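You operate a simulated robot arm through the tools that you are given. There is no shell and no other tool.

You run a simulated robot arm. Do the job below in one go: nothing can be reset, and whatever is moved stays where it is left.

## Task
Put things in order on the door end of the bench. At the end: the grey pad stands on top of the brown felt block; the brown wire brush stands where the grey pad stood; the white jar (marked "SOLDER FLUX") from the door end of the bench stands where the silver sifter (marked "WHITING") stood; the silver sifter stands where the brown wire brush stood; whatever was shut is shut again. Leave all else as you found it, and nothing knocked over.

Only the result counts: the job must be done as asked and must still hold three seconds after the hand-in. Knocking over, shifting, dropping, spilling or breaking anything else fails it.

## Robot
A 6-joint arm with a two-finger parallel gripper, fixed in place. Base frame: the origin is at the foot of the arm, x ahead of it, y to its left, z up; the work surface is at about z = 0. Lengths are in m, angles in rad, forces in N, time in s.
With the tool pointing down near the work surface it reaches from about 0.12 to 0.5 m from the base axis. Its first joint turns from -1.257 to 1.257 rad. Payload 0.65 kg.
The tool frame sits at the grasp point between the pads (the TCP): z along the fingers, y along the line on which they close. The tips reach 0.025 m beyond it. Largest opening 0.076 m; finger width 0.018, thickness 0.01; the body of the gripper, 0.036 by 0.078 m, starts 0.045 m behind the TCP.
Orientation is that of the tool frame in the base frame, as [roll, pitch, yaw] about the fixed x, y, z axes, in that order (R = Rz(yaw) Ry(pitch) Rx(roll)). With the fingers straight down and closing along the base's y, the tool's x points along the base's -x, its y along +y and its z along -z.

## Interface
- The arm moves only by the tool play_rows. Its argument "deltas" is a list of rows, each an object of numbers (a shift or turn left out is 0, a gripper value left out holds the last): "x", "y", "z": the shift along the tool's x, y, z in units of 20 mm (1.0 is 20 mm); "wx", "wy", "wz": the turn, a rotation vector about the tool's x, y, z in units of 8 degrees (1.0 is 8 degrees); "hand": the opening, from 0 (shut) to 1 (fully open). In form: [{"x": .., "y": .., "z": .., "wx": .., "wy": .., "wz": .., "hand": ..}, ...]. A call has 1 to 20 rows; each row shifts and turns the commanded pose from where the row before left it, along the tool's axes as they then stand. A call with a number of a shift or a turn outside -1 to 1 is refused whole. A row lasts 0.2 s, in which the tool goes at most 0.05 m and 0.15 rad; a call with a longer step from one row to the next is refused whole, and so is a gripper value outside its range. A pose out of reach is approached as far as the arm can. The call stops where the force on the tool passes 40 N (or 10 N more than at its start, if that is more) or the arm is blocked; 0.2 s more then pass. The fingers move at their own pace (about 0.108 m/s each) and stop on an object; they squeeze with about 27 N. The grip force told is the motor's: it shows also when the fingers shut on nothing. Time passes only in rows, and 0.2 s behind the last, so rows that do not move let the fingers close. The reply holds the time, the measured pose of the TCP, the force on the tool along the base axes, the opening and the grip force, in the units named above and with some noise, with the torque about the TCP (base axes, N m) and any sound that the robot's microphone picked up, and new pictures: "show" is both (left out), scene, wrist or none.
- Cameras (640 x 400 px; columns grow to the right, rows downward): "scene" is fixed at [0.0576, 0.2722, 0.4094]; the picture's right is [-0.78, -0.63, 0.00], its down [-0.35, 0.43, -0.84] and it looks along [0.53, -0.65, -0.55] (base axes); focal length 279 px, centre (320, 200). "wrist" rides on the gripper at [0.058, 0.011, -0.081] in the tool frame; the picture's right is [-0.18, 0.98, 0.00], its down [-0.75, -0.14, -0.64] and it looks along [-0.63, -0.12, 0.77] (tool axes); focal length 243 px, centre (320, 200). There is no depth. A picture from a camera that has moved, and an enlarged one, comes with that camera's place and axes in the base frame and with its lens.
- close_up(camera, box): a new picture of the part [left, top, right, bottom] of that camera's present view, enlarged. It takes no simulated time.
- job_done(): hands the job in; it is judged then, once.

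Places have to be worked out from the pictures, the camera data and where the tool is seen. Open the gripper and draw the arm clear of the work before you hand the job in, unless the task says otherwise.

The tools are called after "Request:" as a command line: name --argument value ..., lists and objects as JSON in quotes. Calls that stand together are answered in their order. play_rows: Moves the arm, as the interface text tells. Its arguments: {"type":"object","properties":{"deltas":{"type":"array","items":{"type":"object","properties":{"x":{"type":"number"},"y":{"type":"number"},"z":{"type":"number"},"wx":{"type":"number"},"wy":{"type":"number"},"wz":{"type":"number"},"hand":{"type":"number"}}}},"show":{"type":"string","enum":["both","scene","wrist","none"]}},"required":["deltas"]} The other tools are called the same way: close_up (camera, box) takes an enlarged picture of a part of a camera's view; job_done () hands the job in.

At the start:

```text
t: 0.0
tcp_pos: [0.1671, -0.143, 0.2646]
tcp_rot: [3.141, 0.003, -3.139]
contact_force: [0.0, -0.3, -0.5]
wrist_torque: [-0.01, -0.03, 0.02]
opening: 0.0761
grip_force: 0.0
```

scene: 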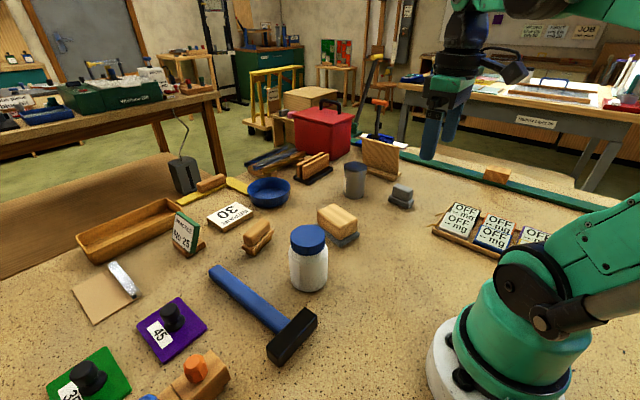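
wrist: 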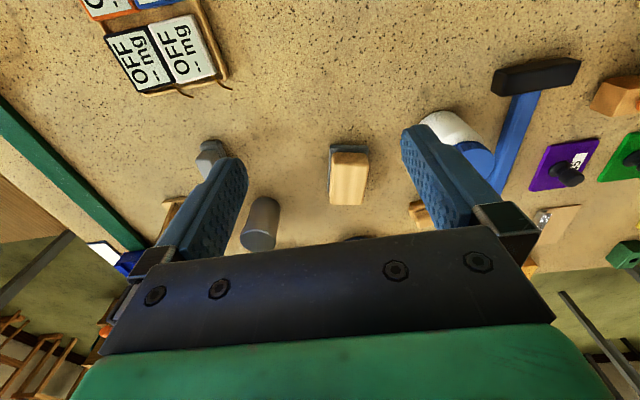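

The scene shows a crowded bench; I'll take enlarged pictures to identify the pad, felt block, brush, jar and sifter before I move.

Request:
close_up --camera "scene" --box '[230, 120, 450, 260]'

Request:
close_up --camera "scene" --box '[60, 160, 280, 300]'

Request:
close_up --camera "scene" --box '[40, 260, 360, 400]'

Request:
close_up --camera "scene" --box '[420, 140, 640, 280]'

Request:
close_up --camera "wrist" --box '[160, 80, 500, 290]'

```text
2.86 times, centred on (340, 190) of scene
camera zoom: at [0.0576, 0.2722, 0.4094], right [-0.78, -0.63, 0.0], down [-0.35, 0.43, -0.84], along [0.53, -0.65, -0.55], focal length 796 px, centre (263, 229)
```

zoom: 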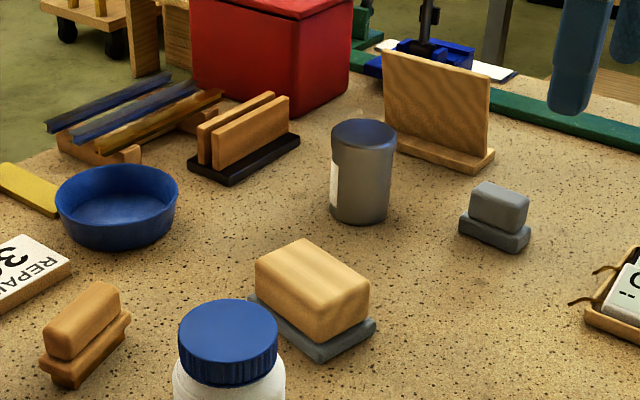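

```text
2.86 times, centred on (170, 230) of scene
camera zoom: at [0.0576, 0.2722, 0.4094], right [-0.78, -0.63, 0.0], down [-0.35, 0.43, -0.84], along [0.53, -0.65, -0.55], focal length 796 px, centre (749, 114)
```

zoom: 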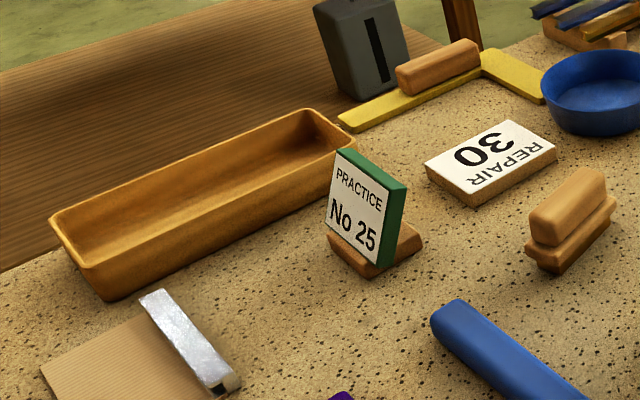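

```text
2.00 times, centred on (200, 330) of scene
camera zoom: at [0.0576, 0.2722, 0.4094], right [-0.78, -0.63, 0.0], down [-0.35, 0.43, -0.84], along [0.53, -0.65, -0.55], focal length 557 px, centre (560, -60)
```

zoom: 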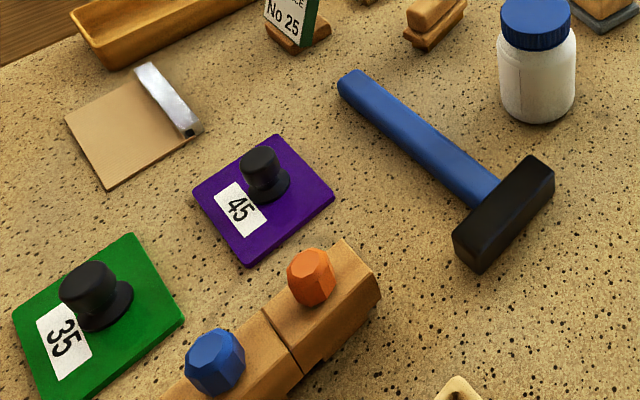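

```text
2.86 times, centred on (530, 210) of scene
camera zoom: at [0.0576, 0.2722, 0.4094], right [-0.78, -0.63, 0.0], down [-0.35, 0.43, -0.84], along [0.53, -0.65, -0.55], focal length 796 px, centre (-280, 171)
```

zoom: 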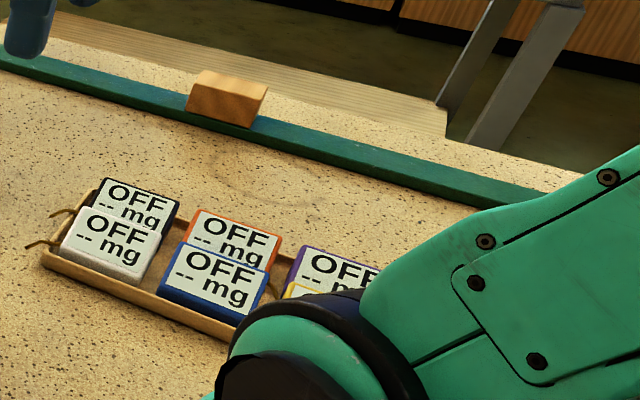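

```text
1.88 times, centred on (330, 185) of wrist
camera zoom: at [0.1093, -0.1329, 0.3452], right [0.18, 0.98, 0.0], down [0.75, -0.14, 0.64], along [0.63, -0.12, -0.77], focal length 457 px, centre (301, 228)
```

zoom: 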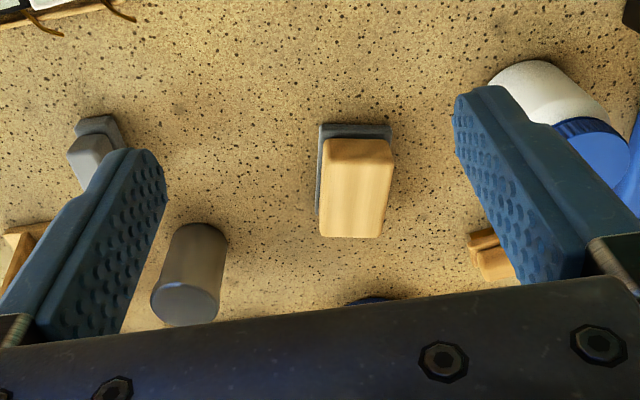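

The picture shows three two-part blocks (grey near (0.285,-0.35), beige/blue-grey near (0.336,-0.134), brown near (0.449,0.0)), the jar near (0.30,0.01), and the sifter near (0.40,-0.30). I need closer views to tell brush from felt block and to read labels, so I move the camera left at a safe height.

Request:
play_rows --deltas '[{"y": 1, "hand": 1}, {"y": 1}, {"y": 1}, {"y": 1}, {"y": 1}, {"y": 1}]' --show "both"

```text
t: 1.4
tcp_pos: [0.1667, -0.0239, 0.265]
tcp_rot: [3.141, 0.002, -3.14]
contact_force: [1.0, 1.1, 0.4]
wrist_torque: [0.01, 0.0, 0.01]
opening: 0.0762
grip_force: 0.1
camera wrist: at [0.1089, -0.0122, 0.3454], right [0.18, 0.98, 0.0], down [0.75, -0.14, 0.64], along [0.63, -0.12, -0.77], focal length 243 px, centre (320, 200)
```

scene: 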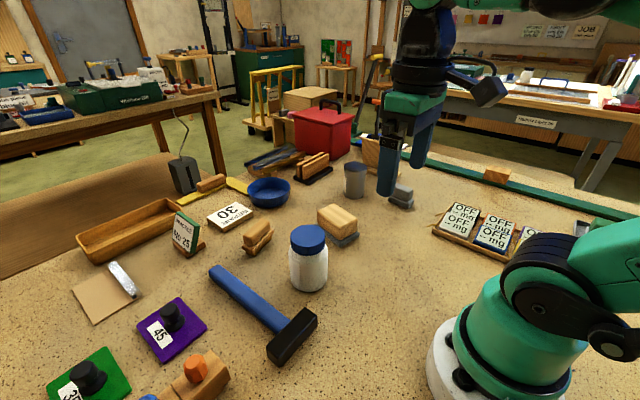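
wrist: 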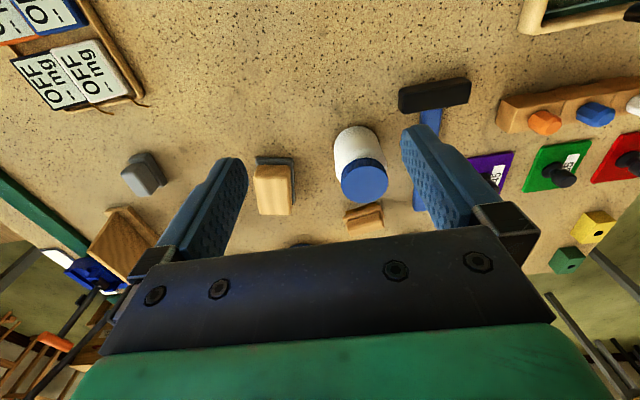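

The wrist view now shows the jar, the beige block and the brown block ahead; I enlarge these parts.

Request:
close_up --camera "wrist" --box '[240, 110, 400, 250]'

Request:
close_up --camera "wrist" --box '[60, 120, 260, 290]'

Request:
close_up --camera "scene" --box '[230, 190, 370, 300]'

Request:
close_up --camera "scene" --box '[330, 140, 430, 220]'

```text
2.86 times, centred on (320, 180) of wrist
camera zoom: at [0.1089, -0.0122, 0.3454], right [0.18, 0.98, 0.0], down [0.75, -0.14, 0.64], along [0.63, -0.12, -0.77], focal length 693 px, centre (320, 257)
```

zoom: 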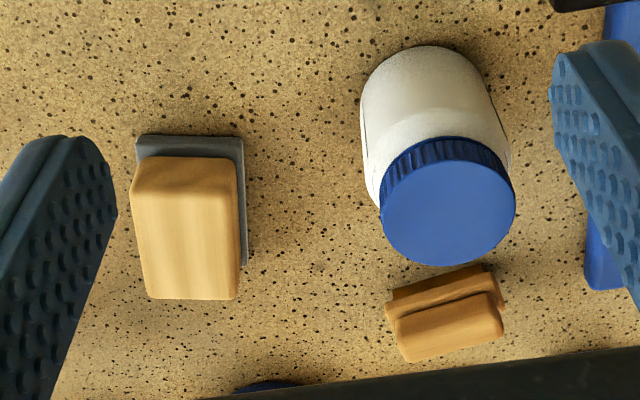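

```text
2.35 times, centred on (160, 205) of wrist
camera zoom: at [0.1089, -0.0122, 0.3454], right [0.18, 0.98, 0.0], down [0.75, -0.14, 0.64], along [0.63, -0.12, -0.77], focal length 571 px, centre (696, 188)
```

zoom: 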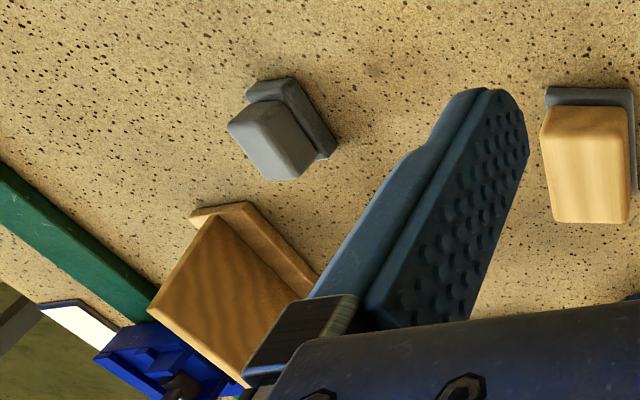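

```text
3.64 times, centred on (300, 245) of scene
camera zoom: at [0.0576, 0.2722, 0.4094], right [-0.78, -0.63, 0.0], down [-0.35, 0.43, -0.84], along [0.53, -0.65, -0.55], focal length 1013 px, centre (393, 36)
```

zoom: 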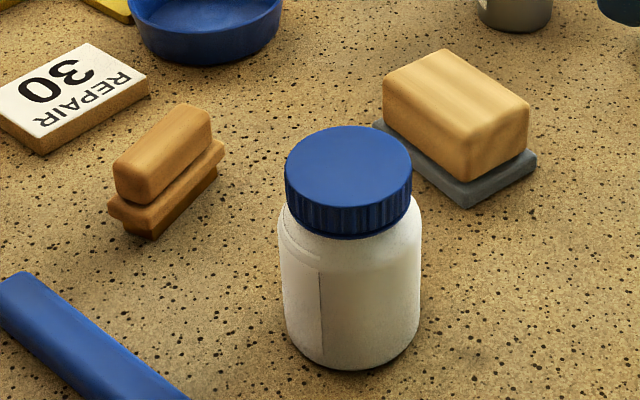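

```text
5.00 times, centred on (380, 180) of scene
camera zoom: at [0.0576, 0.2722, 0.4094], right [-0.78, -0.63, 0.0], down [-0.35, 0.43, -0.84], along [0.53, -0.65, -0.55], focal length 1393 px, centre (20, 300)
```

zoom: 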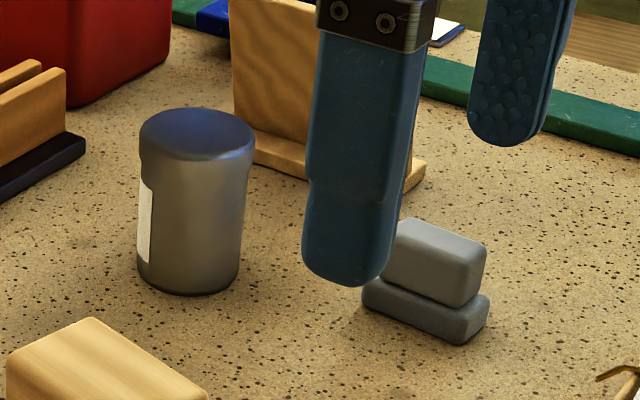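

The tan block with the grey felt sole near (0.336,-0.134) must be the felt block, and the three-tier brown piece near (0.449,0.0) with handle, board and bristles the wire brush. I look round further to the left to make sure there is no second jar and to see the rest of the bench.

Request:
play_rows --deltas '[{"y": 1, "wz": -1}, {"y": 1, "wz": -1}, {"y": 1, "wz": -1}, {"y": 1, "wz": -1}, {"y": 1, "wz": -1}]' --show "both"

```text
t: 2.6
tcp_pos: [0.1409, 0.0699, 0.2641]
tcp_rot: [3.141, 0.0, -2.44]
contact_force: [-0.2, -0.3, -0.1]
wrist_torque: [0.0, 0.0, -0.01]
opening: 0.0762
grip_force: 0.1
camera wrist: at [0.0891, 0.0413, 0.345], right [-0.49, 0.87, 0.0], down [0.67, 0.38, 0.64], along [0.56, 0.32, -0.77], focal length 243 px, centre (320, 200)
```

scene: 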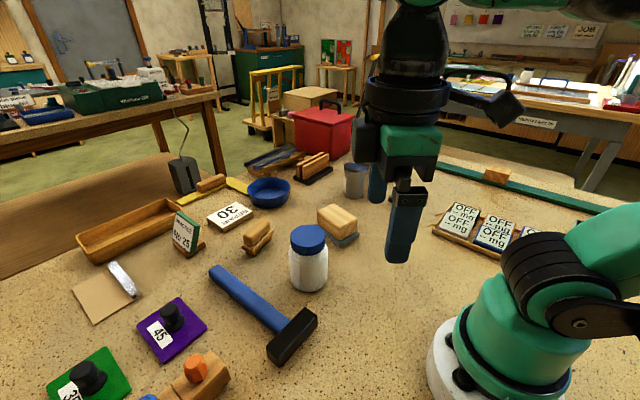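
wrist: 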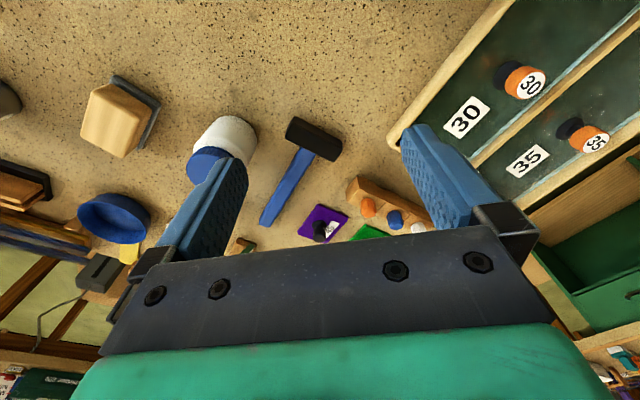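

The far side holds a green box with covers that plays no part here; only one white jar is on this end. I swing back and go to a hover near the grey pad, which I judge to be around (0.275,-0.33).

Request:
play_rows --deltas '[{"y": -1, "wz": 1}, {"y": -1, "wz": 1}, {"y": -1, "wz": 1}, {"y": -1, "wz": 1}, {"y": -1, "wz": 1}, {"x": -0.35, "y": -1}, {"x": -0.35, "y": -1}, {"x": -0.35, "y": -1}, {"x": -0.35, "y": -1}, {"x": -0.35, "y": -1}, {"x": -0.35, "y": -1, "z": 0.4}, {"x": -0.35, "y": -1, "z": 0.4}, {"x": -0.35, "y": -1, "z": 0.4}, {"x": -0.35, "y": -1, "z": 0.4}, {"x": -0.35, "y": -1, "z": 0.4}, {"x": -0.35, "y": -1, "z": 0.4}, {"x": -0.35, "y": -1, "z": 0.4}, {"x": -0.35, "y": -1, "z": 0.4}, {"x": -0.35, "y": -1, "z": 0.4}, {"x": -0.35, "y": -1, "z": 0.4}]' --show "both"

```text
t: 6.8
tcp_pos: [0.2855, -0.3181, 0.1847]
tcp_rot: [-3.141, 0.002, 3.141]
contact_force: [-0.7, 0.0, 0.2]
wrist_torque: [-0.03, -0.02, -0.01]
opening: 0.0763
grip_force: 0.1
camera wrist: at [0.2281, -0.308, 0.2658], right [0.18, 0.98, 0.0], down [0.75, -0.14, 0.64], along [0.63, -0.12, -0.77], focal length 243 px, centre (320, 200)
```

scene: 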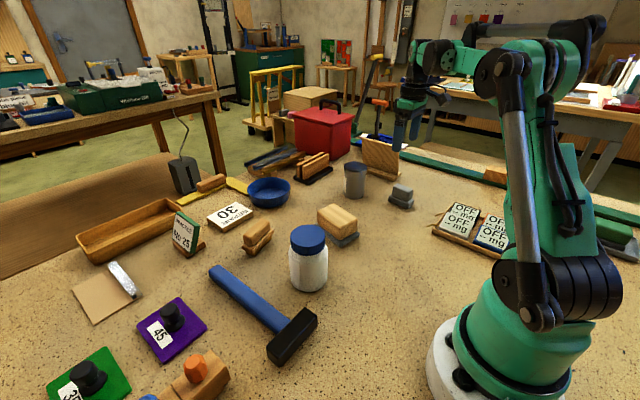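
wrist: 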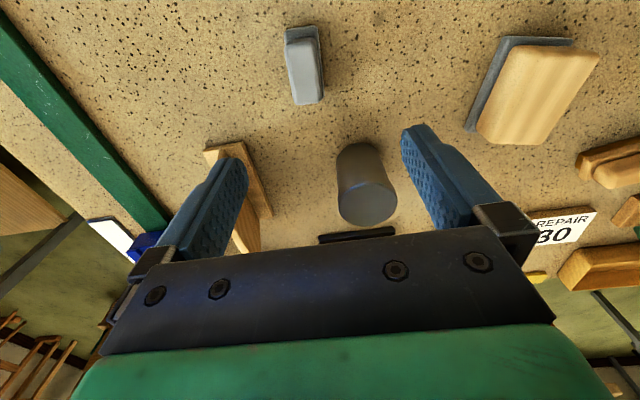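

The pad is now ahead between the fingers near the top of the wrist picture; I enlarge it, and the sifter, to measure.

Request:
close_up --camera "wrist" --box '[240, 0, 400, 120]'

Request:
close_up --camera "wrist" --box '[200, 120, 440, 260]'

Request:
close_up --camera "wrist" --box '[440, 10, 640, 150]'

Request:
close_up --camera "scene" --box '[330, 140, 430, 220]'

```text
3.33 times, centred on (320, 60) of wrist
camera zoom: at [0.2281, -0.308, 0.2658], right [0.18, 0.98, 0.0], down [0.75, -0.14, 0.64], along [0.63, -0.12, -0.77], focal length 809 px, centre (320, 667)
```

zoom: 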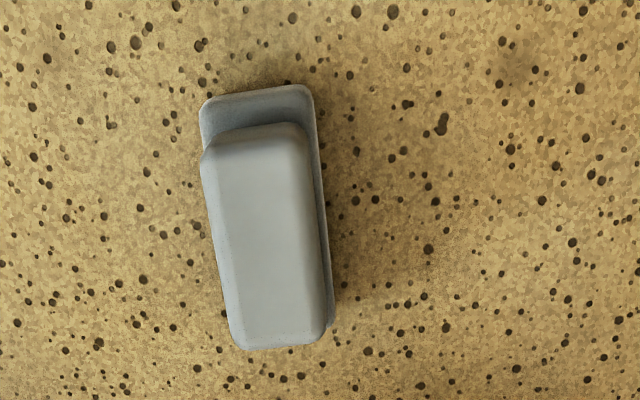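

```text
2.67 times, centred on (320, 190) of wrist
camera zoom: at [0.2281, -0.308, 0.2658], right [0.18, 0.98, 0.0], down [0.75, -0.14, 0.64], along [0.63, -0.12, -0.77], focal length 647 px, centre (320, 227)
```

zoom: 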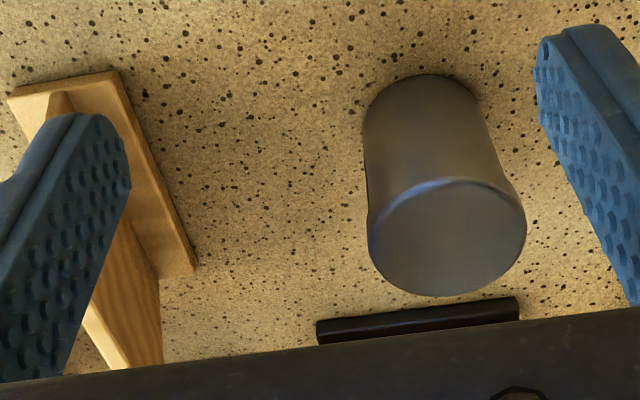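

```text
2.86 times, centred on (540, 80) of wrist
camera zoom: at [0.2281, -0.308, 0.2658], right [0.18, 0.98, 0.0], down [0.75, -0.14, 0.64], along [0.63, -0.12, -0.77], focal length 693 px, centre (-309, 543)
```

zoom: 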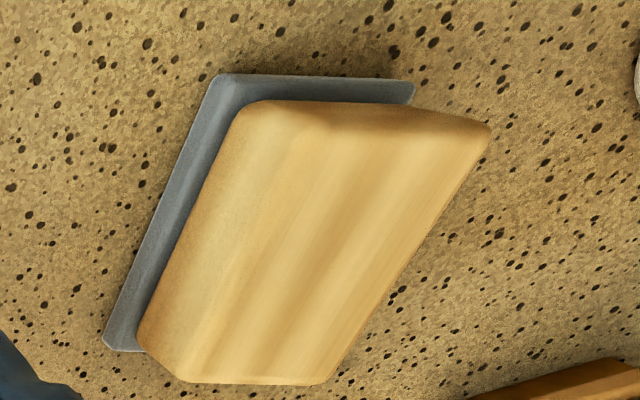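

```text
5.00 times, centred on (380, 180) of scene
camera zoom: at [0.0576, 0.2722, 0.4094], right [-0.78, -0.63, 0.0], down [-0.35, 0.43, -0.84], along [0.53, -0.65, -0.55], focal length 1393 px, centre (20, 300)
```

zoom: 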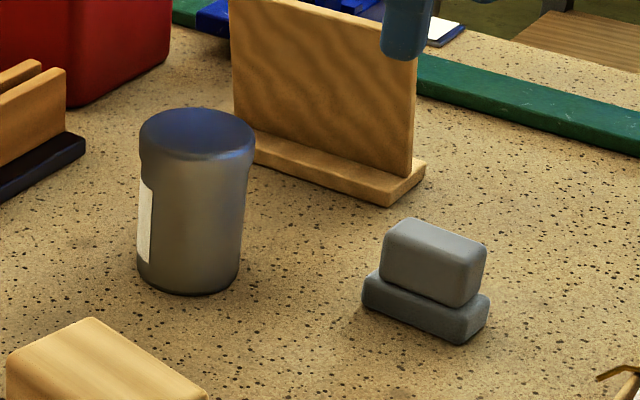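

The wrist rays put the pad's centre near (0.2735,-0.330), about 0.058 by 0.027 with its long side nearly along x, top around 0.04. I line up over it and descend part-way to check.

Request:
play_rows --deltas '[{"x": 0.6, "y": -0.6, "wz": 0.4}, {"z": 1}, {"z": 1}, {"z": 1}, {"z": 1}, {"z": 0.5}]' --show "both"

Request:
close_up --camera "wrist" --box '[200, 40, 440, 200]'

Request:
close_up --camera "scene" --box '[330, 140, 430, 220]'

```text
t: 8.2
tcp_pos: [0.2733, -0.3307, 0.0941]
tcp_rot: [-3.14, 0.002, 3.088]
contact_force: [0.0, 1.0, -0.2]
wrist_torque: [-0.01, 0.0, 0.02]
opening: 0.0759
grip_force: 0.2
camera wrist: at [0.2158, -0.3174, 0.1753], right [0.24, 0.97, 0.0], down [0.74, -0.18, 0.64], along [0.63, -0.15, -0.77], focal length 243 px, centre (320, 200)
```

scene: 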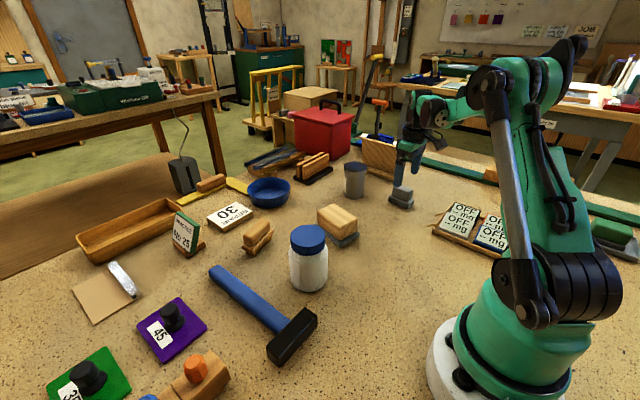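
wrist: 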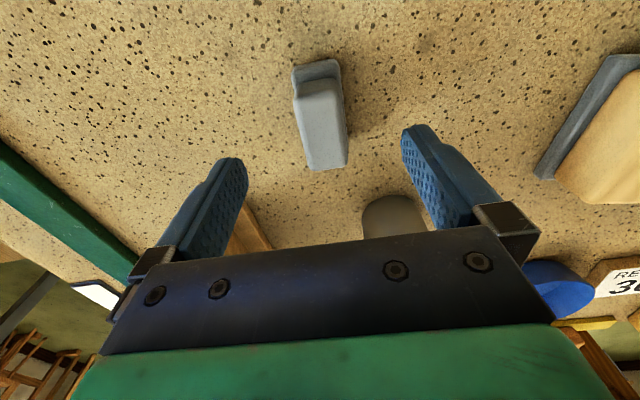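

```text
2.50 times, centred on (320, 120) of wrist
camera zoom: at [0.2158, -0.3174, 0.1753], right [0.24, 0.97, 0.0], down [0.74, -0.18, 0.64], along [0.63, -0.15, -0.77], focal length 606 px, centre (320, 400)
```

zoom: 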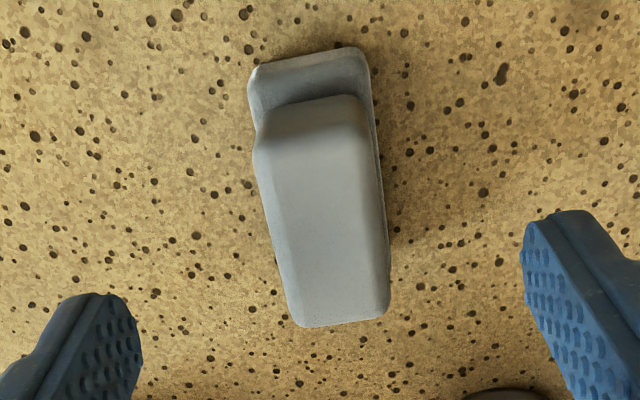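

```text
5.00 times, centred on (380, 180) of scene
camera zoom: at [0.0576, 0.2722, 0.4094], right [-0.78, -0.63, 0.0], down [-0.35, 0.43, -0.84], along [0.53, -0.65, -0.55], focal length 1393 px, centre (20, 300)
```

zoom: 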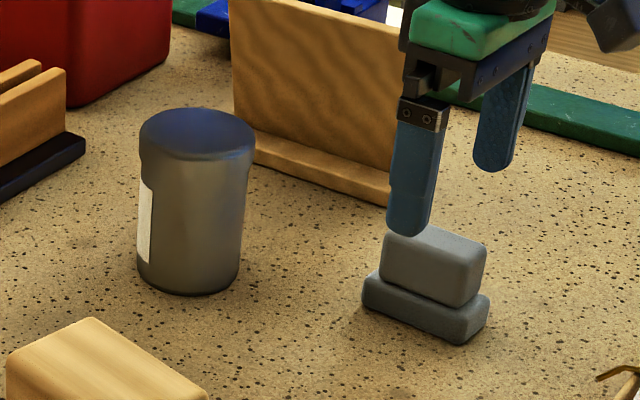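

The pad is centred between the fingers and aligned to within a degree or so. I lower to TCP z ≈ 0.034 (tips about 9 mm above the bench) and close.

Request:
play_rows --deltas '[{"z": 1}, {"z": 1}, {"z": 1}, {"hand": 0}, {"hand": 0}, {"hand": 0}]' --show "both"

Request:
close_up --camera "scene" --box '[330, 140, 430, 220]'

```text
t: 9.6
tcp_pos: [0.2735, -0.3301, 0.0341]
tcp_rot: [3.14, 0.002, 3.086]
contact_force: [-0.1, -0.1, 0.4]
wrist_torque: [-0.03, 0.01, -0.02]
opening: 0.0288
grip_force: 27.1
camera wrist: at [0.2164, -0.3171, 0.1154], right [0.24, 0.97, 0.0], down [0.74, -0.18, 0.64], along [0.63, -0.15, -0.77], focal length 243 px, centre (320, 200)
```

scene: 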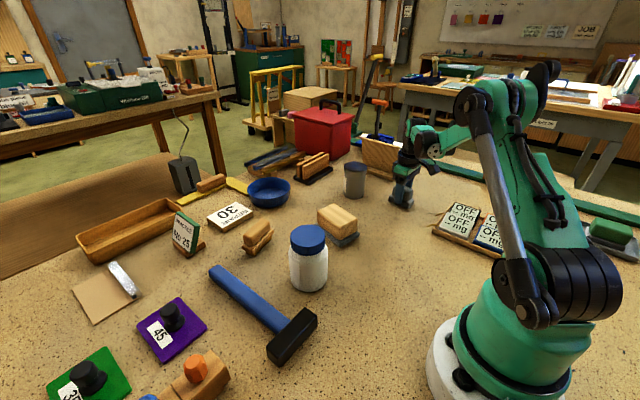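
wrist: 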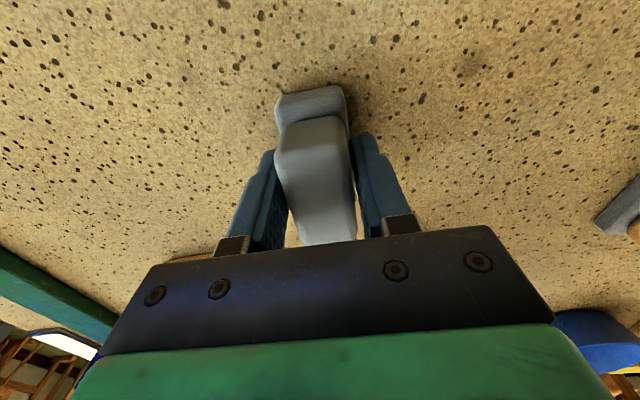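

```text
5.00 times, centred on (380, 180) of scene
camera zoom: at [0.0576, 0.2722, 0.4094], right [-0.78, -0.63, 0.0], down [-0.35, 0.43, -0.84], along [0.53, -0.65, -0.55], focal length 1393 px, centre (20, 300)
```

zoom: 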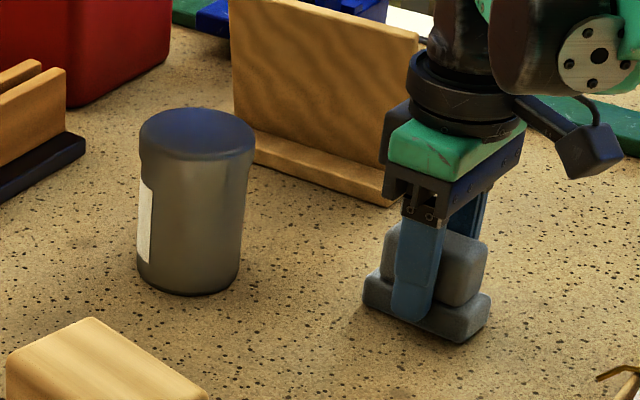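

The pad is held (opening 0.0288) and centred in the fingers. I lift it and carry it over the felt block, whose centre I put at (0.333,-0.133) with top about 0.05 and yaw about -10°.

Request:
play_rows --deltas '[{"z": -0.5}, {"z": -1}, {"z": -1}, {"z": -1}, {"z": -1}, {"z": -1}, {"x": -0.242, "y": 1}, {"x": -0.242, "y": 1}, {"x": -0.242, "y": 1}, {"x": -0.242, "y": 1}, {"x": -0.242, "y": 1}, {"x": -0.242, "y": 1}, {"x": -0.242, "y": 1}, {"x": -0.242, "y": 1}, {"x": -0.242, "y": 1}, {"x": -0.242, "y": 1}, {"wz": 0.9}]' --show "both"

Request:
close_up --camera "scene" --box '[280, 160, 400, 256]'

Request:
close_up --camera "wrist" --box '[200, 0, 440, 150]'

```text
t: 13.2
tcp_pos: [0.3315, -0.1337, 0.1434]
tcp_rot: [-3.141, 0.002, 2.961]
contact_force: [-0.3, 0.1, 0.2]
wrist_torque: [0.03, 0.03, 0.0]
opening: 0.0288
grip_force: 26.5
camera wrist: at [0.2775, -0.1127, 0.2252], right [0.36, 0.93, 0.0], down [0.71, -0.27, 0.64], along [0.6, -0.23, -0.77], focal length 243 px, centre (320, 200)
```

scene: 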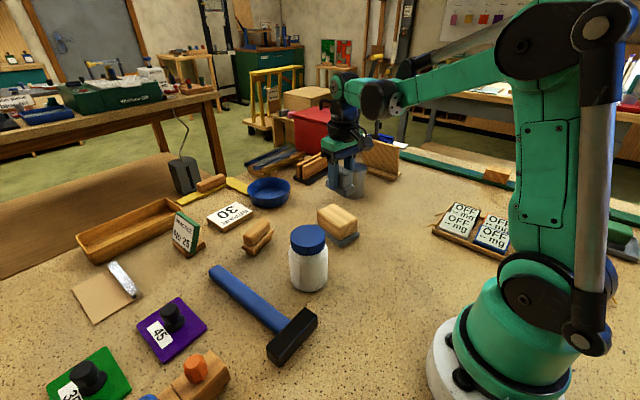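
wrist: 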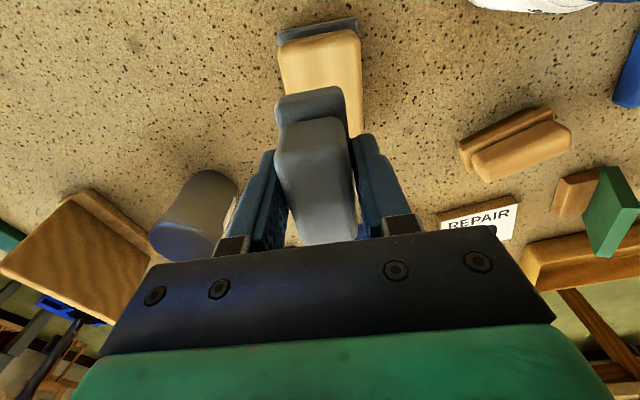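

```text
4.17 times, centred on (340, 208) of scene
camera zoom: at [0.0576, 0.2722, 0.4094], right [-0.78, -0.63, 0.0], down [-0.35, 0.43, -0.84], along [0.53, -0.65, -0.55], focal length 1161 px, centre (237, 167)
```

zoom: 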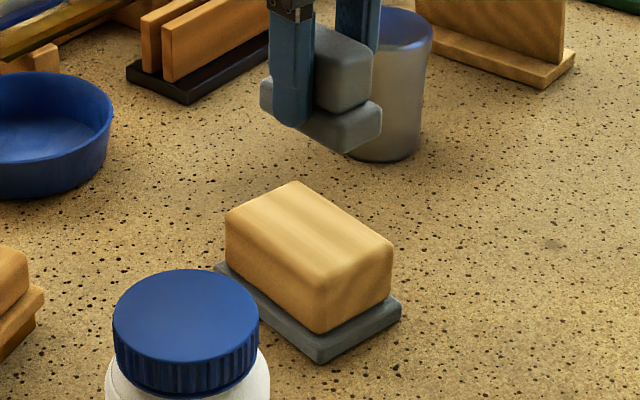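

```text
2.67 times, centred on (320, 75) of wrist
camera zoom: at [0.2775, -0.1127, 0.2252], right [0.36, 0.93, 0.0], down [0.71, -0.27, 0.64], along [0.6, -0.23, -0.77], focal length 647 px, centre (320, 533)
```

zoom: 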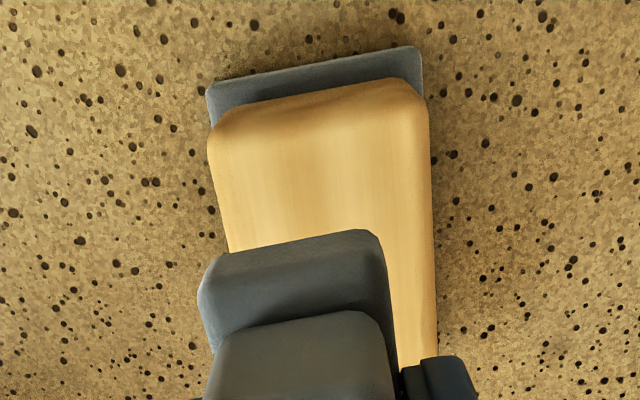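

The pad hangs nearly over the block's centre; I refine by a few mm and lower to about 8 mm above the expected contact.

Request:
play_rows --deltas '[{"x": -0.09, "y": 0.18}, {"z": 0.8}, {"z": 0.8}, {"z": 0.8}]' --show "none"

Request:
close_up --camera "scene" --box '[280, 160, 400, 256]'

Request:
close_up --camera "wrist" --box '[200, 50, 440, 200]'

```text
t: 14.2
tcp_pos: [0.3351, -0.1297, 0.0962]
tcp_rot: [3.141, 0.004, 2.961]
contact_force: [0.3, 0.1, -0.7]
wrist_torque: [-0.02, -0.02, -0.03]
opening: 0.0287
grip_force: 26.9
```

```text
4.17 times, centred on (340, 208) of scene
camera zoom: at [0.0576, 0.2722, 0.4094], right [-0.78, -0.63, 0.0], down [-0.35, 0.43, -0.84], along [0.53, -0.65, -0.55], focal length 1161 px, centre (237, 167)
```

zoom: 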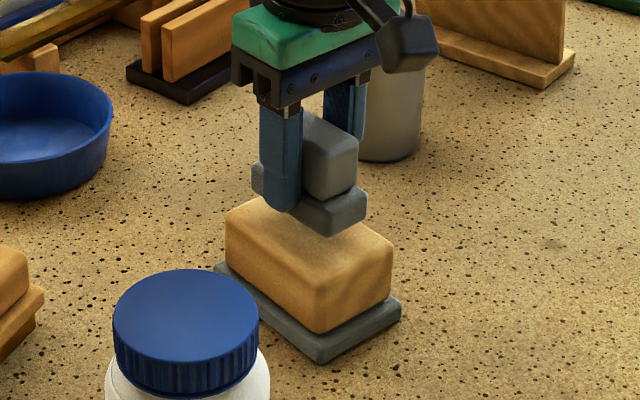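

```text
2.67 times, centred on (320, 125) of wrist
camera zoom: at [0.2799, -0.1094, 0.1768], right [0.36, 0.93, 0.0], down [0.71, -0.27, 0.64], along [0.6, -0.23, -0.77], focal length 647 px, centre (320, 400)
```

zoom: 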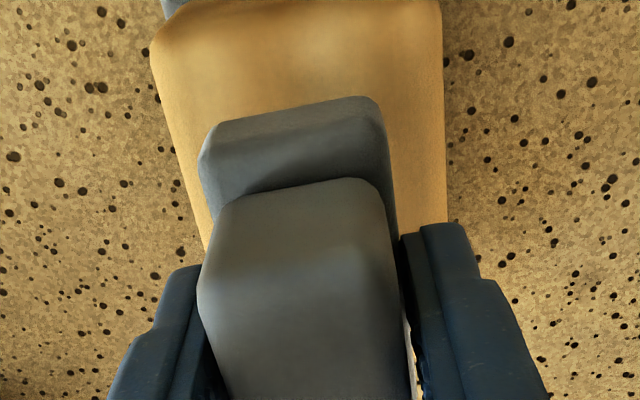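

The pad is centred above the block with a small gap left. I lower by 8 mm in small steps and watch the force.

Request:
play_rows --deltas '[{"z": 0.1}, {"z": 0.1}, {"z": 0.1}, {"z": 0.1}]' --show "none"

Request:
close_up --camera "scene" --box '[280, 160, 400, 256]'

```text
t: 15.2
tcp_pos: [0.3338, -0.13, 0.0877]
tcp_rot: [-3.141, 0.002, 2.962]
contact_force: [-0.5, 0.5, -1.1]
wrist_torque: [-0.02, 0.02, -0.01]
opening: 0.0289
grip_force: 26.6
```

```text
4.17 times, centred on (340, 208) of scene
camera zoom: at [0.0576, 0.2722, 0.4094], right [-0.78, -0.63, 0.0], down [-0.35, 0.43, -0.84], along [0.53, -0.65, -0.55], focal length 1161 px, centre (237, 167)
```

zoom: 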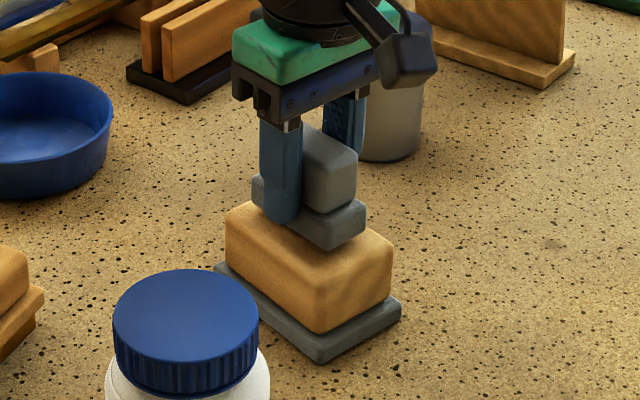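

No contact yet at z 0.0877; I continue in 1–2 mm steps.

Request:
play_rows --deltas '[{"z": 0.07}, {"z": 0.07}]' --show "none"

```text
t: 15.8
tcp_pos: [0.3339, -0.1306, 0.0849]
tcp_rot: [3.141, 0.002, 2.961]
contact_force: [0.5, 0.4, -0.8]
wrist_torque: [0.05, 0.0, 0.02]
opening: 0.029
grip_force: 26.5
```

Request:
play_rows --deltas '[{"z": 0.06}, {"z": 0.06}]' --show "none"

Request:
close_up --camera "scene" --box '[300, 180, 380, 244]'

```text
t: 16.4
tcp_pos: [0.3354, -0.1304, 0.0843]
tcp_rot: [3.142, 0.0, 2.96]
contact_force: [-2.2, 0.7, 20.6]
wrist_torque: [0.04, 0.03, 0.01]
opening: 0.0289
grip_force: 26.9
```

```text
6.25 times, centred on (340, 212) of scene
camera zoom: at [0.0575, 0.2722, 0.4094], right [-0.78, -0.63, 0.0], down [-0.35, 0.43, -0.84], along [0.53, -0.65, -0.55], focal length 1742 px, centre (195, 125)
```

zoom: 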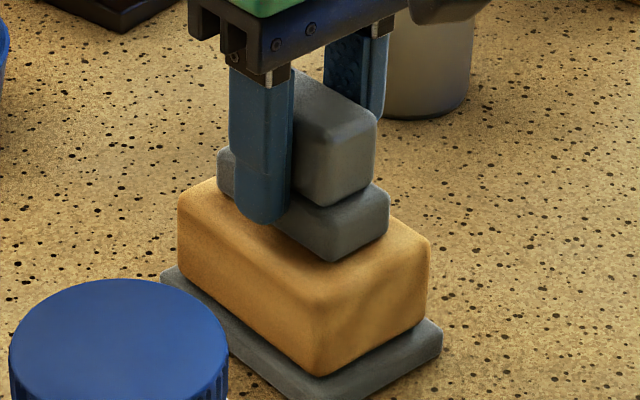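

Contact (20 N down). I ease off about 1.6 mm of command, then open the fingers.

Request:
play_rows --deltas '[{"z": -0.08}, {"hand": 0}, {"hand": 1}, {"hand": 1}, {"hand": 1}]' --show "both"

Request:
close_up --camera "scene" --box '[300, 180, 380, 244]'

```text
t: 17.6
tcp_pos: [0.3347, -0.1289, 0.085]
tcp_rot: [-3.141, 0.002, 2.962]
contact_force: [0.2, 0.3, -0.8]
wrist_torque: [0.01, 0.02, 0.0]
opening: 0.0762
grip_force: 0.1
camera wrist: at [0.2799, -0.1095, 0.1657], right [0.36, 0.93, 0.0], down [0.71, -0.27, 0.64], along [0.6, -0.23, -0.77], focal length 243 px, centre (320, 200)
```

scene: 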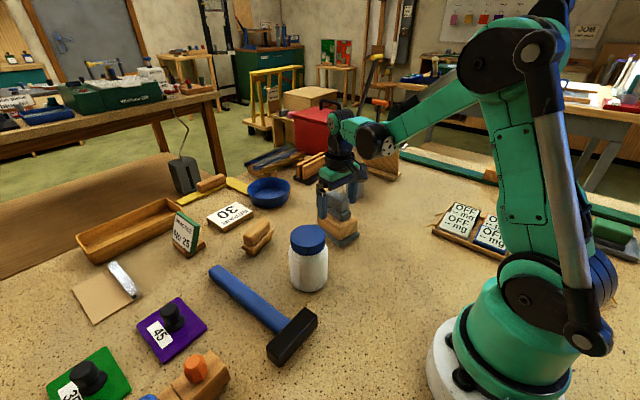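
wrist: 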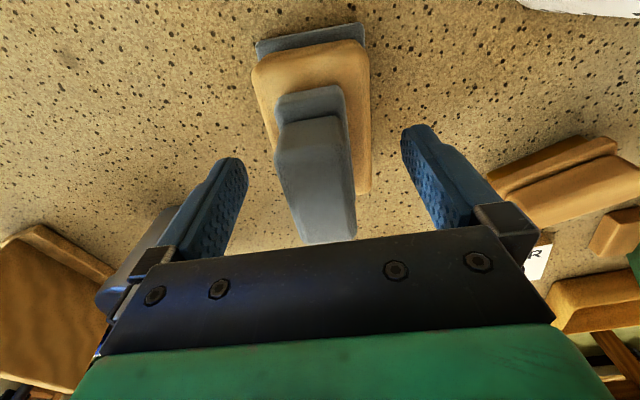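

```text
6.25 times, centred on (340, 212) of scene
camera zoom: at [0.0576, 0.2722, 0.4094], right [-0.78, -0.63, 0.0], down [-0.35, 0.43, -0.84], along [0.53, -0.65, -0.55], focal length 1742 px, centre (195, 125)
```

zoom: 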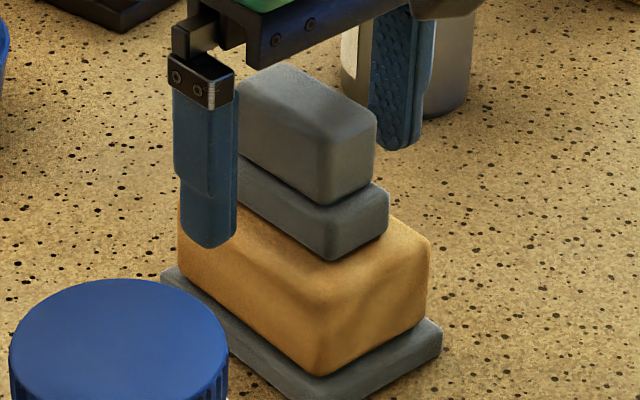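

The pad stands on the felt block undisturbed. I lift straight up, then go to a hover over the brush, which I place near (0.430,0.011).

Request:
play_rows --deltas '[{"z": -0.5}, {"z": -1}, {"z": -1}, {"z": -1}, {"z": -1}, {"z": -1}, {"x": -0.428, "y": 0.967}, {"x": -0.428, "y": 0.967}, {"x": -0.428, "y": 0.967}, {"x": -0.428, "y": 0.967}, {"x": -0.428, "y": 0.967}, {"x": -0.428, "y": 0.967}, {"x": -0.428, "y": 0.967}, {"x": -0.428, "y": 0.967}, {"wz": 1}, {"wz": 1}, {"wz": 1}, {"wz": 1}]' --show "both"

Request:
close_up --camera "scene" --box '[220, 160, 400, 280]'

```text
t: 21.4
tcp_pos: [0.4294, 0.01, 0.1944]
tcp_rot: [3.141, 0.0, 2.4]
contact_force: [0.1, 1.2, -0.6]
wrist_torque: [0.0, 0.0, -0.03]
opening: 0.076
grip_force: 0.1
camera wrist: at [0.3947, 0.0566, 0.2762], right [0.8, 0.6, 0.0], down [0.46, -0.61, 0.64], along [0.39, -0.51, -0.77], focal length 243 px, centre (320, 200)
```

scene: 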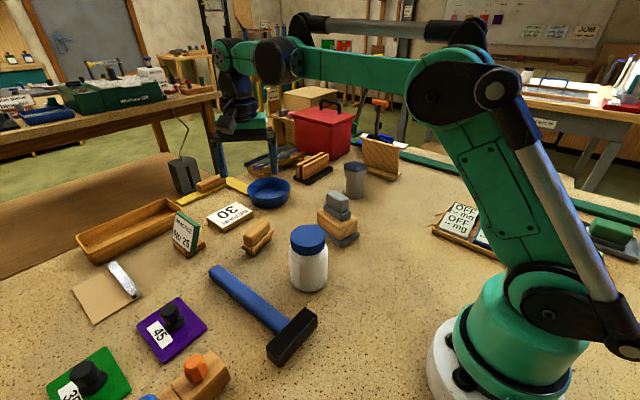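
wrist: 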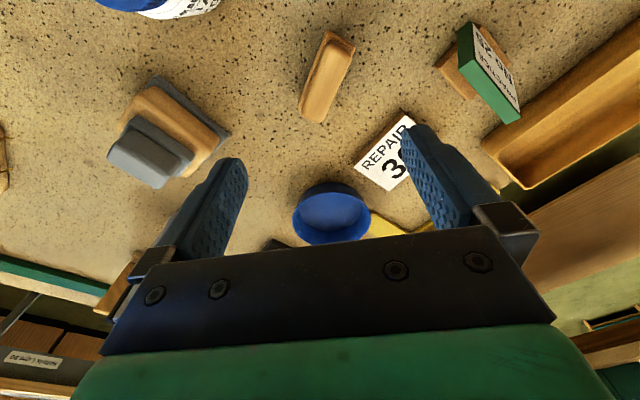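

```text
3.33 times, centred on (310, 220) of scene
camera zoom: at [0.0576, 0.2722, 0.4094], right [-0.78, -0.63, 0.0], down [-0.35, 0.43, -0.84], along [0.53, -0.65, -0.55], focal length 929 px, centre (353, 133)
```

zoom: 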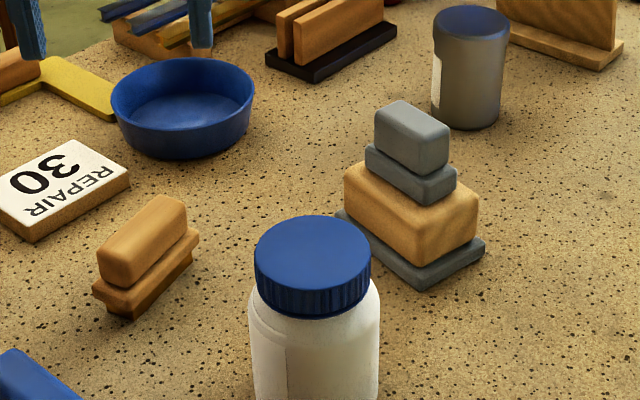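

The stack stands well. I enlarge the brush and the jar's label in the wrist view.

Request:
close_up --camera "wrist" --box '[240, 0, 400, 140]'

Request:
close_up --camera "wrist" --box '[80, 0, 240, 100]'

```text
2.86 times, centred on (320, 70) of wrist
camera zoom: at [0.3947, 0.0566, 0.2762], right [0.8, 0.6, 0.0], down [0.46, -0.61, 0.64], along [0.39, -0.51, -0.77], focal length 693 px, centre (320, 571)
```

zoom: 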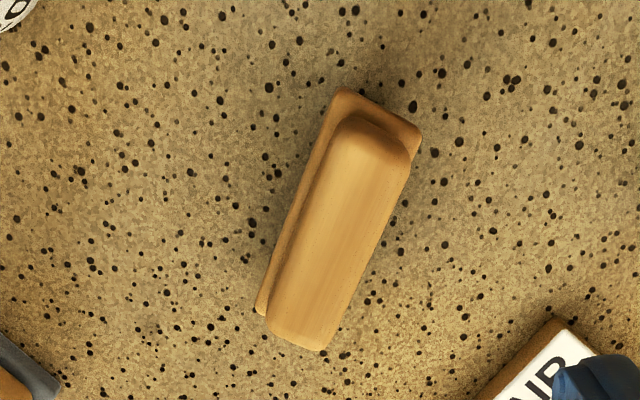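

```text
4.00 times, centred on (160, 50) of wrist
camera zoom: at [0.3947, 0.0566, 0.2762], right [0.8, 0.6, 0.0], down [0.46, -0.61, 0.64], along [0.39, -0.51, -0.77], focal length 970 px, centre (960, 800)
```

zoom: 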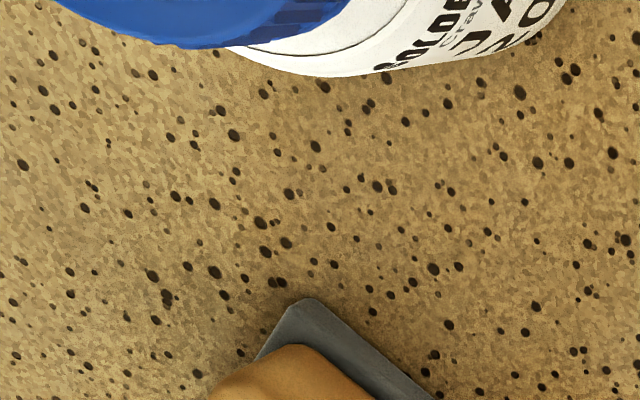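

The jar label begins "SOLDE…", as expected. The brush centre is at (0.4345,0.011), about 0.072 by 0.027, long side at about -76°; I turn the fingers across its short side and lower part-way.

Request:
play_rows --deltas '[{"wz": 1}, {"wz": 1}, {"wz": 1}, {"wz": 1}, {"wz": 0.25}, {"y": 0.25}, {"z": 1}, {"z": 1}, {"z": 1}, {"z": 1}, {"z": 0.5}]' --show "both"

Request:
close_up --camera "wrist" --box '[200, 20, 440, 180]'

Request:
close_up --camera "scene" --box '[200, 180, 340, 290]'

```text
t: 23.8
tcp_pos: [0.4346, 0.0102, 0.1048]
tcp_rot: [3.139, 0.0, 1.808]
contact_force: [-0.9, -0.9, 0.0]
wrist_torque: [-0.02, -0.01, 0.03]
opening: 0.0759
grip_force: 0.2
camera wrist: at [0.432, 0.0691, 0.1857], right [1.0, 0.05, 0.0], down [0.04, -0.76, 0.64], along [0.04, -0.64, -0.77], focal length 243 px, centre (320, 200)
```

scene: 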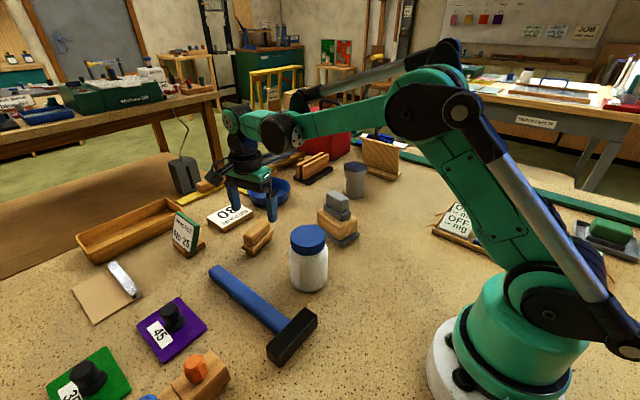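
wrist: 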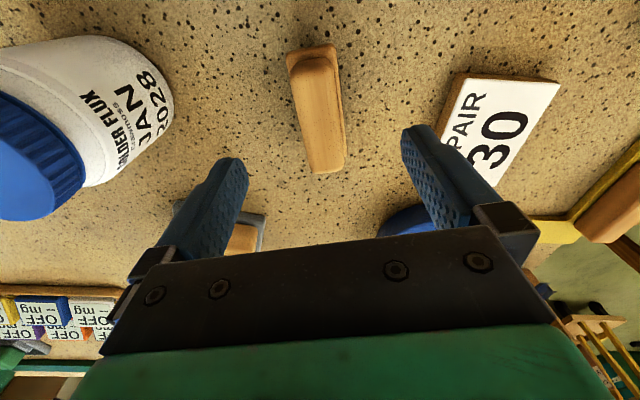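

```text
2.50 times, centred on (320, 100) of wrist
camera zoom: at [0.432, 0.0691, 0.1857], right [1.0, 0.05, 0.0], down [0.04, -0.76, 0.64], along [0.04, -0.64, -0.77], focal length 606 px, centre (320, 450)
```

zoom: 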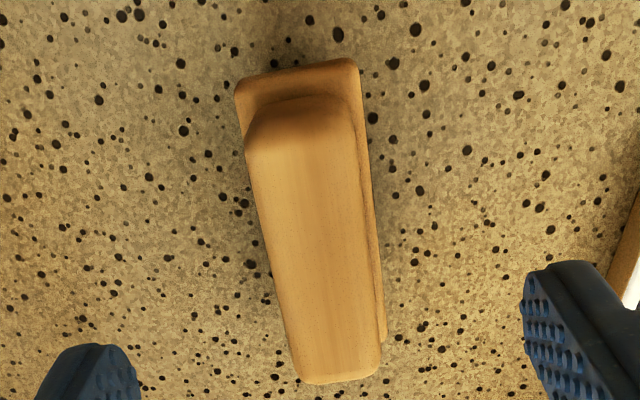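

```text
3.64 times, centred on (270, 235) of scene
camera zoom: at [0.0576, 0.2722, 0.4094], right [-0.78, -0.63, 0.0], down [-0.35, 0.43, -0.84], along [0.53, -0.65, -0.55], focal length 1013 px, centre (502, 73)
```

zoom: 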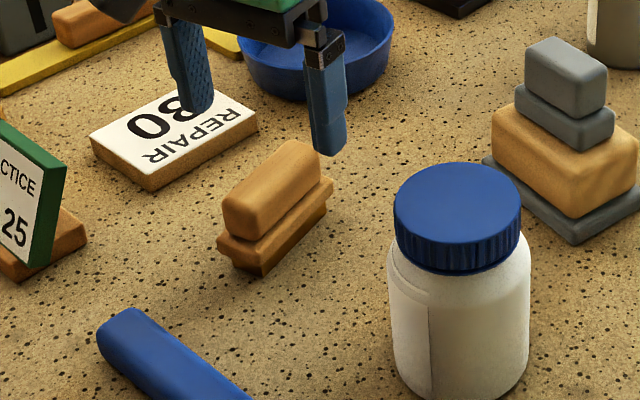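

Fingers straddle the brush centrally, with over 3 cm clearance to the REPAIR plate. I descend to TCP z ≈ 0.048 to take it by the handle and close.

Request:
play_rows --deltas '[{"z": 1}, {"z": 1}, {"z": 0.84}, {"hand": 0}, {"hand": 0}, {"hand": 0}]' --show "both"

Request:
close_up --camera "scene" --box '[200, 180, 340, 290]'

```text
t: 25.2
tcp_pos: [0.4342, 0.011, 0.0481]
tcp_rot: [3.139, 0.002, 1.81]
contact_force: [0.1, -0.2, 0.7]
wrist_torque: [-0.03, 0.05, 0.01]
opening: 0.0294
grip_force: 27.1
camera wrist: at [0.4318, 0.0694, 0.1291], right [1.0, 0.05, 0.0], down [0.04, -0.76, 0.64], along [0.04, -0.64, -0.77], focal length 243 px, centre (320, 200)
```

scene: 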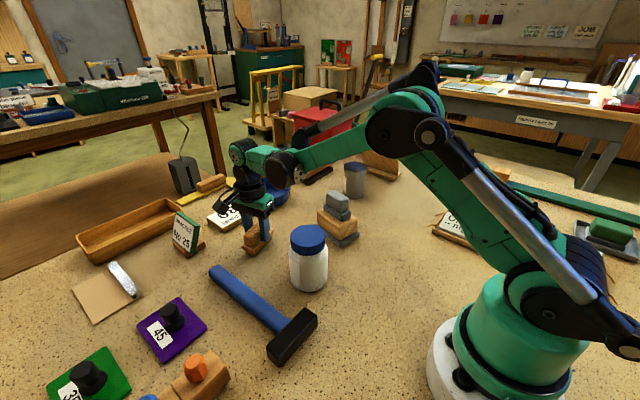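
wrist: 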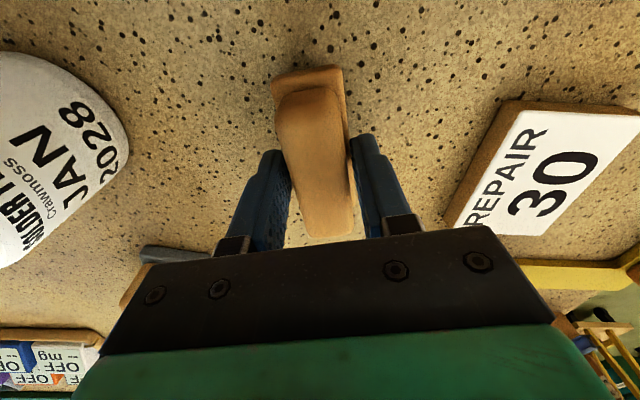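

```text
3.64 times, centred on (270, 235) of scene
camera zoom: at [0.0576, 0.2722, 0.4094], right [-0.78, -0.63, 0.0], down [-0.35, 0.43, -0.84], along [0.53, -0.65, -0.55], focal length 1013 px, centre (502, 73)
```

zoom: 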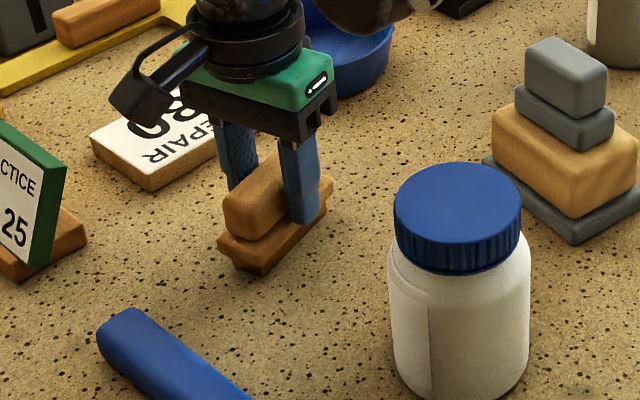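

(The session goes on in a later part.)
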